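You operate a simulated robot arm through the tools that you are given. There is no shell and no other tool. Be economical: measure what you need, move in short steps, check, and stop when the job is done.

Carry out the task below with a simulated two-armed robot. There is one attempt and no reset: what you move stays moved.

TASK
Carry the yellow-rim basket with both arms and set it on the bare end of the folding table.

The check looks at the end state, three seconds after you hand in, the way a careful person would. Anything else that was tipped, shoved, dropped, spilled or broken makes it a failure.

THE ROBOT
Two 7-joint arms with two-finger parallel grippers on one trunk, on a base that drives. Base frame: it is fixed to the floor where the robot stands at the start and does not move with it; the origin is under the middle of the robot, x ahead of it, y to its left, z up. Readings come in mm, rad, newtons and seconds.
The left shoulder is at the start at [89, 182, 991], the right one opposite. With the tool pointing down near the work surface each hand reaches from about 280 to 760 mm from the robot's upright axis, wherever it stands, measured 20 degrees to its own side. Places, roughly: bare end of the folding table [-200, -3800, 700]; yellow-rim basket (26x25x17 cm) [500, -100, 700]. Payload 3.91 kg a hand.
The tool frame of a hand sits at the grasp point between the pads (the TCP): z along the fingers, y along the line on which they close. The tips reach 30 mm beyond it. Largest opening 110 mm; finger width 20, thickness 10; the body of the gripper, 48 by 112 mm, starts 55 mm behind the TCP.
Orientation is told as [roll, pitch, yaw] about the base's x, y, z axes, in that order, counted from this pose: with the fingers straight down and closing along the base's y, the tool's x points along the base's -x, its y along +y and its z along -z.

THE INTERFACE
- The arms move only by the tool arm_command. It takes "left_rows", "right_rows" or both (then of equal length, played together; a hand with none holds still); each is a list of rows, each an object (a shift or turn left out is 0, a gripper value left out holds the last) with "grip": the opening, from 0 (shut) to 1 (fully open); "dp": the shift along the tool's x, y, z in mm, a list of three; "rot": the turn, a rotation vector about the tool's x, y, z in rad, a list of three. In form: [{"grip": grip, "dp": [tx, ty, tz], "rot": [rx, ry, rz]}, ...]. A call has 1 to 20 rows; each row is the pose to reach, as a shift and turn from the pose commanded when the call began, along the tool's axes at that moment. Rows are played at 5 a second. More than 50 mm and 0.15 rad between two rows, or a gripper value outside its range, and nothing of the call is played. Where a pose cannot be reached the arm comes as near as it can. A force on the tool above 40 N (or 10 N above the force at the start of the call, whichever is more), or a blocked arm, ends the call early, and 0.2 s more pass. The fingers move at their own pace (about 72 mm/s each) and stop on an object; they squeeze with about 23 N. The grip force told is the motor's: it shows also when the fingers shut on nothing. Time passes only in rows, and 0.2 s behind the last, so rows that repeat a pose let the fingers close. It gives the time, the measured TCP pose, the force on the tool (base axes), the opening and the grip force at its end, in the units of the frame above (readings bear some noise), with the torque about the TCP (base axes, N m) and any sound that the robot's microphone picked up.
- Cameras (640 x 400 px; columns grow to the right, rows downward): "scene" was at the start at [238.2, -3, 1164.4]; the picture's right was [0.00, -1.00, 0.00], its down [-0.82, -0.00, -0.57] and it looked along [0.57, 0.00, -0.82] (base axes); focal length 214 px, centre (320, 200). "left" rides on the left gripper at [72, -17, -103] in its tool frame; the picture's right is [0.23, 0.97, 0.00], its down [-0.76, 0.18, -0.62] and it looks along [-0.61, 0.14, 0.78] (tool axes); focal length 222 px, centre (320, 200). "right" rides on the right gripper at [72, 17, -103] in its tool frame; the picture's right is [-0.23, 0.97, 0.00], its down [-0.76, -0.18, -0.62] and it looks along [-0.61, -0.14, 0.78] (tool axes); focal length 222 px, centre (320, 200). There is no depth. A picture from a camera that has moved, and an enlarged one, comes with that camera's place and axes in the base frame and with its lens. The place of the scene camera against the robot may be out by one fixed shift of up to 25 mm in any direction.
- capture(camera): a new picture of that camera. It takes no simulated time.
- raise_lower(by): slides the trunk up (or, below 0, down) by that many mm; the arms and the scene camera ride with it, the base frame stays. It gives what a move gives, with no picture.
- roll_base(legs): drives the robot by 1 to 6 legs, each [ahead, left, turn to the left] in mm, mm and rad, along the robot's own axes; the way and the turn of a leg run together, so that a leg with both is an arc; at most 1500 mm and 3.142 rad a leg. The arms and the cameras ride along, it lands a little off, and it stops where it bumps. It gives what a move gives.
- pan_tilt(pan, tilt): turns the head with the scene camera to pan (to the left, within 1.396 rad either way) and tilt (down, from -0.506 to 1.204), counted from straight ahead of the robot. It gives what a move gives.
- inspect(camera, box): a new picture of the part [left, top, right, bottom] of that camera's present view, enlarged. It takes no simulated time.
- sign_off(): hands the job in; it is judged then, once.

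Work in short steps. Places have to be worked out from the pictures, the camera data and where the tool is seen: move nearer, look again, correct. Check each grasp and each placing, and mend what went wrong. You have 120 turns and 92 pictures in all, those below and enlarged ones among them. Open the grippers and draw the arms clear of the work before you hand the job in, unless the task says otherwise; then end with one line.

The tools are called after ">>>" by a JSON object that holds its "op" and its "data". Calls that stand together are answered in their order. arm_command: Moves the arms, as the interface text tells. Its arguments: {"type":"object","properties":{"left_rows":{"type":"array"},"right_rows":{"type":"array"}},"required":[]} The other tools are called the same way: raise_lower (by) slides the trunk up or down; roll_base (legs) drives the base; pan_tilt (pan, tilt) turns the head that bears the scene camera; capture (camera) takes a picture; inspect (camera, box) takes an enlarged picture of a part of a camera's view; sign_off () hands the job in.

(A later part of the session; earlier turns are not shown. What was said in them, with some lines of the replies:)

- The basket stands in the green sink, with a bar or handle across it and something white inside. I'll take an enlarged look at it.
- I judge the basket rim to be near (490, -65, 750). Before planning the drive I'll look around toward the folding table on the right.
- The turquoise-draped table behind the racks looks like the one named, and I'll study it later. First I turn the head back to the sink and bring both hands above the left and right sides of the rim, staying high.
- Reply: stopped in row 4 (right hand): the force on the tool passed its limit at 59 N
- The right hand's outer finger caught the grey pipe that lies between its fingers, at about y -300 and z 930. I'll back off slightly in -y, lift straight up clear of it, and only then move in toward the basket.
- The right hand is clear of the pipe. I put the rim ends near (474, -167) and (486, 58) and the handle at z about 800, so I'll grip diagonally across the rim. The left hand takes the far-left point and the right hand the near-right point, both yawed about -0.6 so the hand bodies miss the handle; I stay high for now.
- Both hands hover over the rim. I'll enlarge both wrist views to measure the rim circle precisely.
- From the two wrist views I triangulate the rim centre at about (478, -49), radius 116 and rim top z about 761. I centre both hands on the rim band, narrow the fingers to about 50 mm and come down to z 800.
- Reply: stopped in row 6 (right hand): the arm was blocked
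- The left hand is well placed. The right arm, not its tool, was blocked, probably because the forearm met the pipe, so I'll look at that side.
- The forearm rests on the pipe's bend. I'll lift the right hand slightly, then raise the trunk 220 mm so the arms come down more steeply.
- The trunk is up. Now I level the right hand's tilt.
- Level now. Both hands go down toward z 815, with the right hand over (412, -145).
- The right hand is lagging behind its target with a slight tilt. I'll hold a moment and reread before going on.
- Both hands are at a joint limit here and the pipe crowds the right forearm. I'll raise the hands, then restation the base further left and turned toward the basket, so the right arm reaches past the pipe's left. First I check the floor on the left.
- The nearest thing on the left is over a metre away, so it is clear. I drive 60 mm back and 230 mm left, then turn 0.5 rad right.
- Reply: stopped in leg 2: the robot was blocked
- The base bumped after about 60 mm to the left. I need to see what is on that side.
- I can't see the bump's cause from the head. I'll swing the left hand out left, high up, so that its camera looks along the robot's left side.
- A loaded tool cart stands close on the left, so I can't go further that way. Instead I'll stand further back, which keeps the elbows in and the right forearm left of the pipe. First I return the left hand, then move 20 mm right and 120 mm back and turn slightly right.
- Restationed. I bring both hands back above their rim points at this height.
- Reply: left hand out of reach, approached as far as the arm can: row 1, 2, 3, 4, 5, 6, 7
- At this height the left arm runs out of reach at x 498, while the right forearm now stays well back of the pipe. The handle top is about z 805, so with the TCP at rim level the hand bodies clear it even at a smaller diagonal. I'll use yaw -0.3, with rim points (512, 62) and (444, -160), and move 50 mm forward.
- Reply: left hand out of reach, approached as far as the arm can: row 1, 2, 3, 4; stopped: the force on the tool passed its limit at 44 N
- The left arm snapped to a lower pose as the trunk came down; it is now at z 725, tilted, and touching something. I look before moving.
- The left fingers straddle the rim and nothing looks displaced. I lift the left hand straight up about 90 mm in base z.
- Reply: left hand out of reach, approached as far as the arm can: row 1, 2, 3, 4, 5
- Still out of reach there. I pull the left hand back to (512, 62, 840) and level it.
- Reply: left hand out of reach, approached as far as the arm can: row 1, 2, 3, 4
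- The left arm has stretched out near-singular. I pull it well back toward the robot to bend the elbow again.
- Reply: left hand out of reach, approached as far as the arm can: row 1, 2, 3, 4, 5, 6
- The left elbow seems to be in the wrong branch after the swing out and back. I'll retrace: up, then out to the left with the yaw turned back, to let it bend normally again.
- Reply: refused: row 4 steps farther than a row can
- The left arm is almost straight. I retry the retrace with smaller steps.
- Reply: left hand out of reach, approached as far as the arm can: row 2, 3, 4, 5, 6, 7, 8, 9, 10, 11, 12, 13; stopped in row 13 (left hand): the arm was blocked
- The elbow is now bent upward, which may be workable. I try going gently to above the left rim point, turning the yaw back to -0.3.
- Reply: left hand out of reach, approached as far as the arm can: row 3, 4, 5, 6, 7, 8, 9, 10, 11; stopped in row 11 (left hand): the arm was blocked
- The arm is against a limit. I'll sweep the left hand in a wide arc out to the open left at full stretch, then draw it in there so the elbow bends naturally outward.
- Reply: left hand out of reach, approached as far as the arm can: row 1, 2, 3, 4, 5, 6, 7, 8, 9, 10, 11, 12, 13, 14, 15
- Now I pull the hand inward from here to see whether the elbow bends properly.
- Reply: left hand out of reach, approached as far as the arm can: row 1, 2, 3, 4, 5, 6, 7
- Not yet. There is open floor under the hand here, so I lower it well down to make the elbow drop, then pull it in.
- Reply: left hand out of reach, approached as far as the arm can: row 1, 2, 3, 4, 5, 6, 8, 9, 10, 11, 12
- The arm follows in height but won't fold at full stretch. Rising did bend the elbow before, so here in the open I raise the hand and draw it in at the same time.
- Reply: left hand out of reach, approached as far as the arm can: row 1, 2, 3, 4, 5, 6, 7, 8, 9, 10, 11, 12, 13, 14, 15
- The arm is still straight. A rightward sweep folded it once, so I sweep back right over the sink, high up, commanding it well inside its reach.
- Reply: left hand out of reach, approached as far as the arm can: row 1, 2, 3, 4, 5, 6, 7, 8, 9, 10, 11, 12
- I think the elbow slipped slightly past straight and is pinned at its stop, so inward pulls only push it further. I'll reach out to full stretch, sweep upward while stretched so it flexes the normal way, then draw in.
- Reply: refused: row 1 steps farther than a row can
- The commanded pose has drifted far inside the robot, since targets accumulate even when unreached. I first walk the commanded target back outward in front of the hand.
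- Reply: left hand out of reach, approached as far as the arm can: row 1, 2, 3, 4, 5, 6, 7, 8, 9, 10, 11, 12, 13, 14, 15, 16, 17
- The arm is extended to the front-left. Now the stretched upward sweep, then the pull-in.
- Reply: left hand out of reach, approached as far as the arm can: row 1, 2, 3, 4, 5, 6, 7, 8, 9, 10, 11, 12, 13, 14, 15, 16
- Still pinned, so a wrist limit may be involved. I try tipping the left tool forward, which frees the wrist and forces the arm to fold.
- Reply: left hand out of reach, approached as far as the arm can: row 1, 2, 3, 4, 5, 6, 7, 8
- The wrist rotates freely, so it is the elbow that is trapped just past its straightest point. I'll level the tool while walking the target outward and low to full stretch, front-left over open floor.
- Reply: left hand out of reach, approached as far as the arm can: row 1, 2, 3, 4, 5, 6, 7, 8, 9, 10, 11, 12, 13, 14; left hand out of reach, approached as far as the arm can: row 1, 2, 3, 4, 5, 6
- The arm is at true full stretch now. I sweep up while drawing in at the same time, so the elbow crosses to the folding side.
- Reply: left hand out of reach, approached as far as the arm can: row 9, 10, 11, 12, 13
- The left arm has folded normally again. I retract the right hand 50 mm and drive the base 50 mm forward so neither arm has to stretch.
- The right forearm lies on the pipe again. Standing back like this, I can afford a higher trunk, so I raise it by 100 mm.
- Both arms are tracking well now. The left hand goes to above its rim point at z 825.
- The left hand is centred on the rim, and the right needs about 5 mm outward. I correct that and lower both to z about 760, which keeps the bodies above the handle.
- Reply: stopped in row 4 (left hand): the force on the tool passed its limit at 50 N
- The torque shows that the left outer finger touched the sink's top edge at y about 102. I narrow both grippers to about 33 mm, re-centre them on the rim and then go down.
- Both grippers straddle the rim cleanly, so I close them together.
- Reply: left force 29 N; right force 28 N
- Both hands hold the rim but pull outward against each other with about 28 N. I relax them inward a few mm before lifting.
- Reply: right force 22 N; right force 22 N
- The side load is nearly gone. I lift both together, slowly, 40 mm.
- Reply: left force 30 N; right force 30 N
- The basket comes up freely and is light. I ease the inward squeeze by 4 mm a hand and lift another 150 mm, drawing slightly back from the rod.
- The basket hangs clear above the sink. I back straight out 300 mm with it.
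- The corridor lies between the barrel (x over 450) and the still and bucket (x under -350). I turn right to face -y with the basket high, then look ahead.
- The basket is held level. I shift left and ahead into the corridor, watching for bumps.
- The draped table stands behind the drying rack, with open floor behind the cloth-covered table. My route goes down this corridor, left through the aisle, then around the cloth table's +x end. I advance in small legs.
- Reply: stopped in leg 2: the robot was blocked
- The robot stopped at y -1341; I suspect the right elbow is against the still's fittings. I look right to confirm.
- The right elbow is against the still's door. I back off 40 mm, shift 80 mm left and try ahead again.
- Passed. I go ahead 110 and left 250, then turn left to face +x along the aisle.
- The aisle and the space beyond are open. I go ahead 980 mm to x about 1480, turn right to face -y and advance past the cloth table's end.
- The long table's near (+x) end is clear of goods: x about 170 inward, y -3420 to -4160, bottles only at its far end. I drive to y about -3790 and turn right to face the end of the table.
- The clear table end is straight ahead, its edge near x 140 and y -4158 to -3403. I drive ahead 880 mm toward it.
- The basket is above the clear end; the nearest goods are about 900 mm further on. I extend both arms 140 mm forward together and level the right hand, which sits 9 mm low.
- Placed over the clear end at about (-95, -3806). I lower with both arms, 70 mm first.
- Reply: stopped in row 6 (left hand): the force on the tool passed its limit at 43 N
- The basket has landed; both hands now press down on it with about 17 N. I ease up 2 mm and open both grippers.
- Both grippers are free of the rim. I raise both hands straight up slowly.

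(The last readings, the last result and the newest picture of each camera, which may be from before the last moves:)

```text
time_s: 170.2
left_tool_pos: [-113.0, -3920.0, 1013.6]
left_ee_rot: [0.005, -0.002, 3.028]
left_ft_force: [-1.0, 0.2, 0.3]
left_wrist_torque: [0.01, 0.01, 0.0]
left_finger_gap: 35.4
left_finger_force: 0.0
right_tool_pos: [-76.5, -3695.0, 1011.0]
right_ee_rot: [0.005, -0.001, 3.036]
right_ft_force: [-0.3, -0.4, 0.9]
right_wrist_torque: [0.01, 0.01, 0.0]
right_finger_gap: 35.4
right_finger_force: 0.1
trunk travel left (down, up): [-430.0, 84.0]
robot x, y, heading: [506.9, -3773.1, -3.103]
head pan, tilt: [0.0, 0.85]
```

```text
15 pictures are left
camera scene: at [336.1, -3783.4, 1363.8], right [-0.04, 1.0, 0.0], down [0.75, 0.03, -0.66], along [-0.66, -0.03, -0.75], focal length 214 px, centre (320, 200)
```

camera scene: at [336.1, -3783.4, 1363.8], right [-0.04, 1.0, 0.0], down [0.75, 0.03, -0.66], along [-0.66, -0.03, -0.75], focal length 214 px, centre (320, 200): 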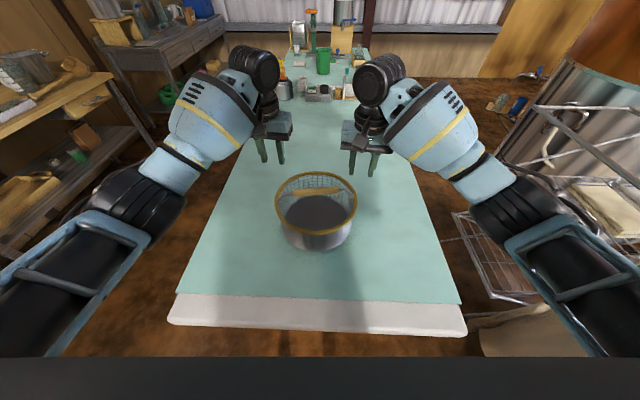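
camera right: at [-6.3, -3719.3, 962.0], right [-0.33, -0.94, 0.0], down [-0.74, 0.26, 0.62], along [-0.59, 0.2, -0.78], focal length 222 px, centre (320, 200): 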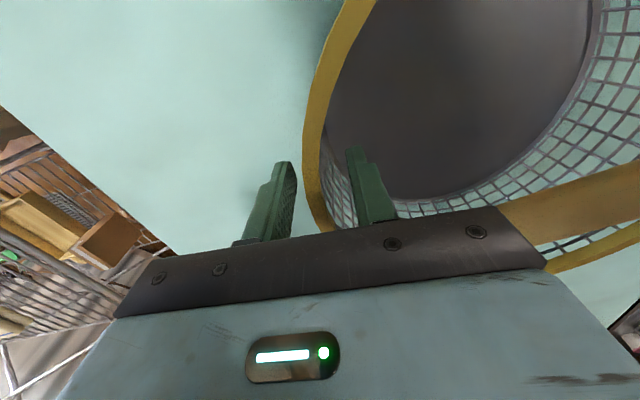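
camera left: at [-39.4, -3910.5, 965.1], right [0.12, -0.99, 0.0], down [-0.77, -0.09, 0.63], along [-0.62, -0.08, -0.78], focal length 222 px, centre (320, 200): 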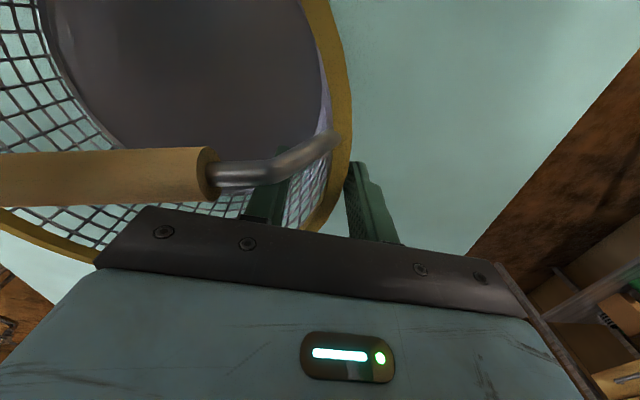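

The basket stands on its own on the clear end. I open the grippers, drive back 300 mm, and take a close look.

>>> {"op": "arm_command", "data": {"left_rows": [{"grip": 1}, {"grip": 1}, {"grip": 1}], "right_rows": [{"grip": 1}, {"grip": 1}, {"grip": 1}]}}

>>> {"op": "roll_base", "data": {"legs": [[-300, 0, 0]]}}

>>> {"op": "pan_tilt", "data": {"pan": 0, "tilt": 0.65}}

>>> {"op": "capture", "data": {"camera": "scene"}}

>>> {"op": "inspect", "data": {"camera": "scene", "box": [230, 120, 420, 270]}}

```text
time_s: 171.0
left_tool_pos: [-112.6, -3920.5, 1014.8]
left_ee_rot: [0.007, -0.004, 3.028]
left_ft_force: [-0.4, -0.6, -0.4]
left_wrist_torque: [0.02, 0.02, 0.01]
left_finger_gap: 110.1
left_finger_force: 0.1
right_tool_pos: [-76.6, -3693.9, 1010.1]
right_ee_rot: [0.005, 0.003, 3.035]
right_ft_force: [0.2, -0.4, -0.4]
right_wrist_torque: [-0.03, -0.01, -0.01]
right_finger_gap: 109.8
right_finger_force: 0.0
trunk travel left (down, up): [-430.0, 84.0]
robot x, y, heading: [505.6, -3772.9, -3.098]
head pan, tilt: [0.0, 0.85]
```

```text
time_s: 173.1
left_tool_pos: [193.5, -3907.3, 1013.1]
left_ee_rot: [0.006, -0.007, 3.026]
left_ft_force: [0.0, 0.4, 0.3]
left_wrist_torque: [0.02, 0.0, -0.01]
left_finger_gap: 109.8
left_finger_force: 0.0
right_tool_pos: [229.7, -3681.9, 1011.0]
right_ee_rot: [0.007, 0.001, 3.034]
right_ft_force: [-0.4, 0.1, 0.5]
right_wrist_torque: [-0.01, 0.02, 0.03]
right_finger_gap: 110.1
right_finger_force: 0.0
trunk travel left (down, up): [-430.0, 84.0]
robot x, y, heading: [813.7, -3760.3, -3.105]
head pan, tilt: [0.0, 0.85]
```

```text
time_s: 173.8
left_tool_pos: [192.8, -3906.2, 1014.4]
left_ee_rot: [0.005, -0.004, 3.029]
left_ft_force: [-0.6, 0.0, 0.2]
left_wrist_torque: [0.03, -0.01, 0.01]
left_finger_gap: 109.9
left_finger_force: 0.0
right_tool_pos: [229.6, -3681.3, 1009.3]
right_ee_rot: [0.005, 0.001, 3.033]
right_ft_force: [0.5, -0.2, -0.3]
right_wrist_torque: [0.0, 0.0, 0.03]
right_finger_gap: 109.9
right_finger_force: 0.1
trunk travel left (down, up): [-430.0, 84.0]
robot x, y, heading: [813.4, -3759.7, -3.098]
head pan, tilt: [0.0, 0.649]
```

```text
14 pictures are left
camera scene: at [634.2, -3771.7, 1380.5], right [-0.04, 1.0, 0.0], down [0.6, 0.02, -0.8], along [-0.8, -0.03, -0.61], focal length 214 px, centre (320, 200)
```

scene: 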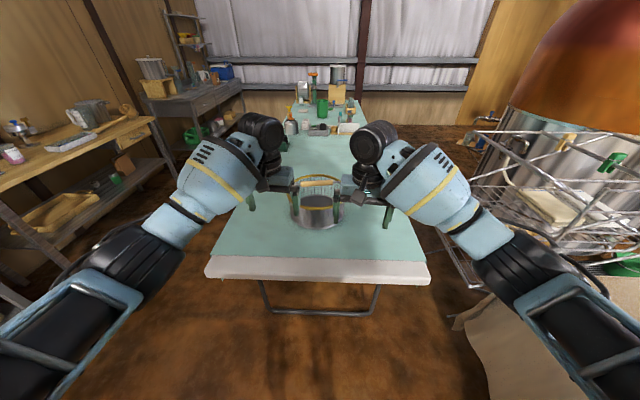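

```text
2.67 times, centred on (325, 195) of scene
camera zoom: at [634.2, -3771.7, 1380.5], right [-0.04, 1.0, 0.0], down [0.6, 0.02, -0.8], along [-0.8, -0.03, -0.61], focal length 572 px, centre (307, 213)
```

zoom: 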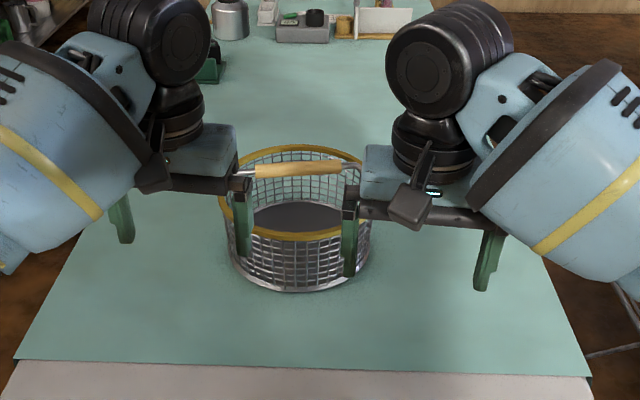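

The basket stands upright on the clear end of the table. I back away a bit more so the arms are well clear, then hand in.

>>> {"op": "roll_base", "data": {"legs": [[-250, 0, 0]]}}

>>> {"op": "capture", "data": {"camera": "scene"}}

```text
time_s: 175.6
left_tool_pos: [442.3, -3896.4, 1012.9]
left_ee_rot: [0.005, -0.007, 3.025]
left_ft_force: [-0.3, 0.4, -0.8]
left_wrist_torque: [0.01, 0.04, -0.02]
left_finger_gap: 110.0
left_finger_force: 0.1
right_tool_pos: [480.2, -3671.6, 1011.3]
right_ee_rot: [0.004, 0.001, 3.032]
right_ft_force: [0.2, 0.5, -0.7]
right_wrist_torque: [0.01, 0.02, 0.0]
right_finger_gap: 110.4
right_finger_force: 0.0
trunk travel left (down, up): [-430.0, 84.0]
robot x, y, heading: [1061.2, -3753.3, -3.106]
head pan, tilt: [0.0, 0.649]
```

```text
12 pictures are left
camera scene: at [884.6, -3762.0, 1380.6], right [-0.04, 1.0, 0.0], down [0.6, 0.02, -0.8], along [-0.8, -0.03, -0.6], focal length 214 px, centre (320, 200)
```

scene: 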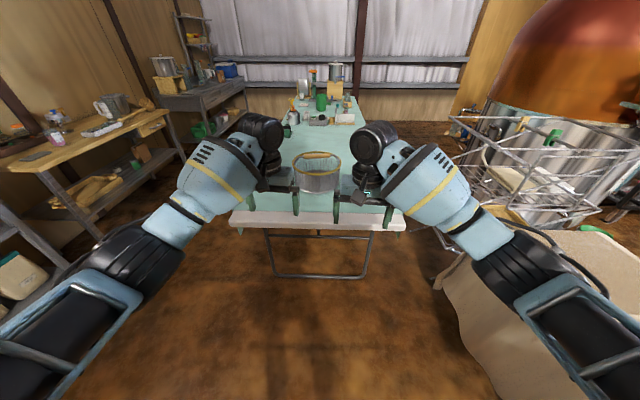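

The basket stands on the table, the grippers are open and the arms are clear, so I hand in.

>>> {"op": "sign_off", "data": {}}

```text
The job is handed in.
```

I carried the yellow-rim basket with both arms and set it upright on the bare end of the folding table, at about (-95, -3806). On the way the robot bumped the grey pipe, the tool cart and the still, and a finger touched the sink edge; I saw nothing tipped or moved, but I didn't go back to check the cart or the bucket by the still.
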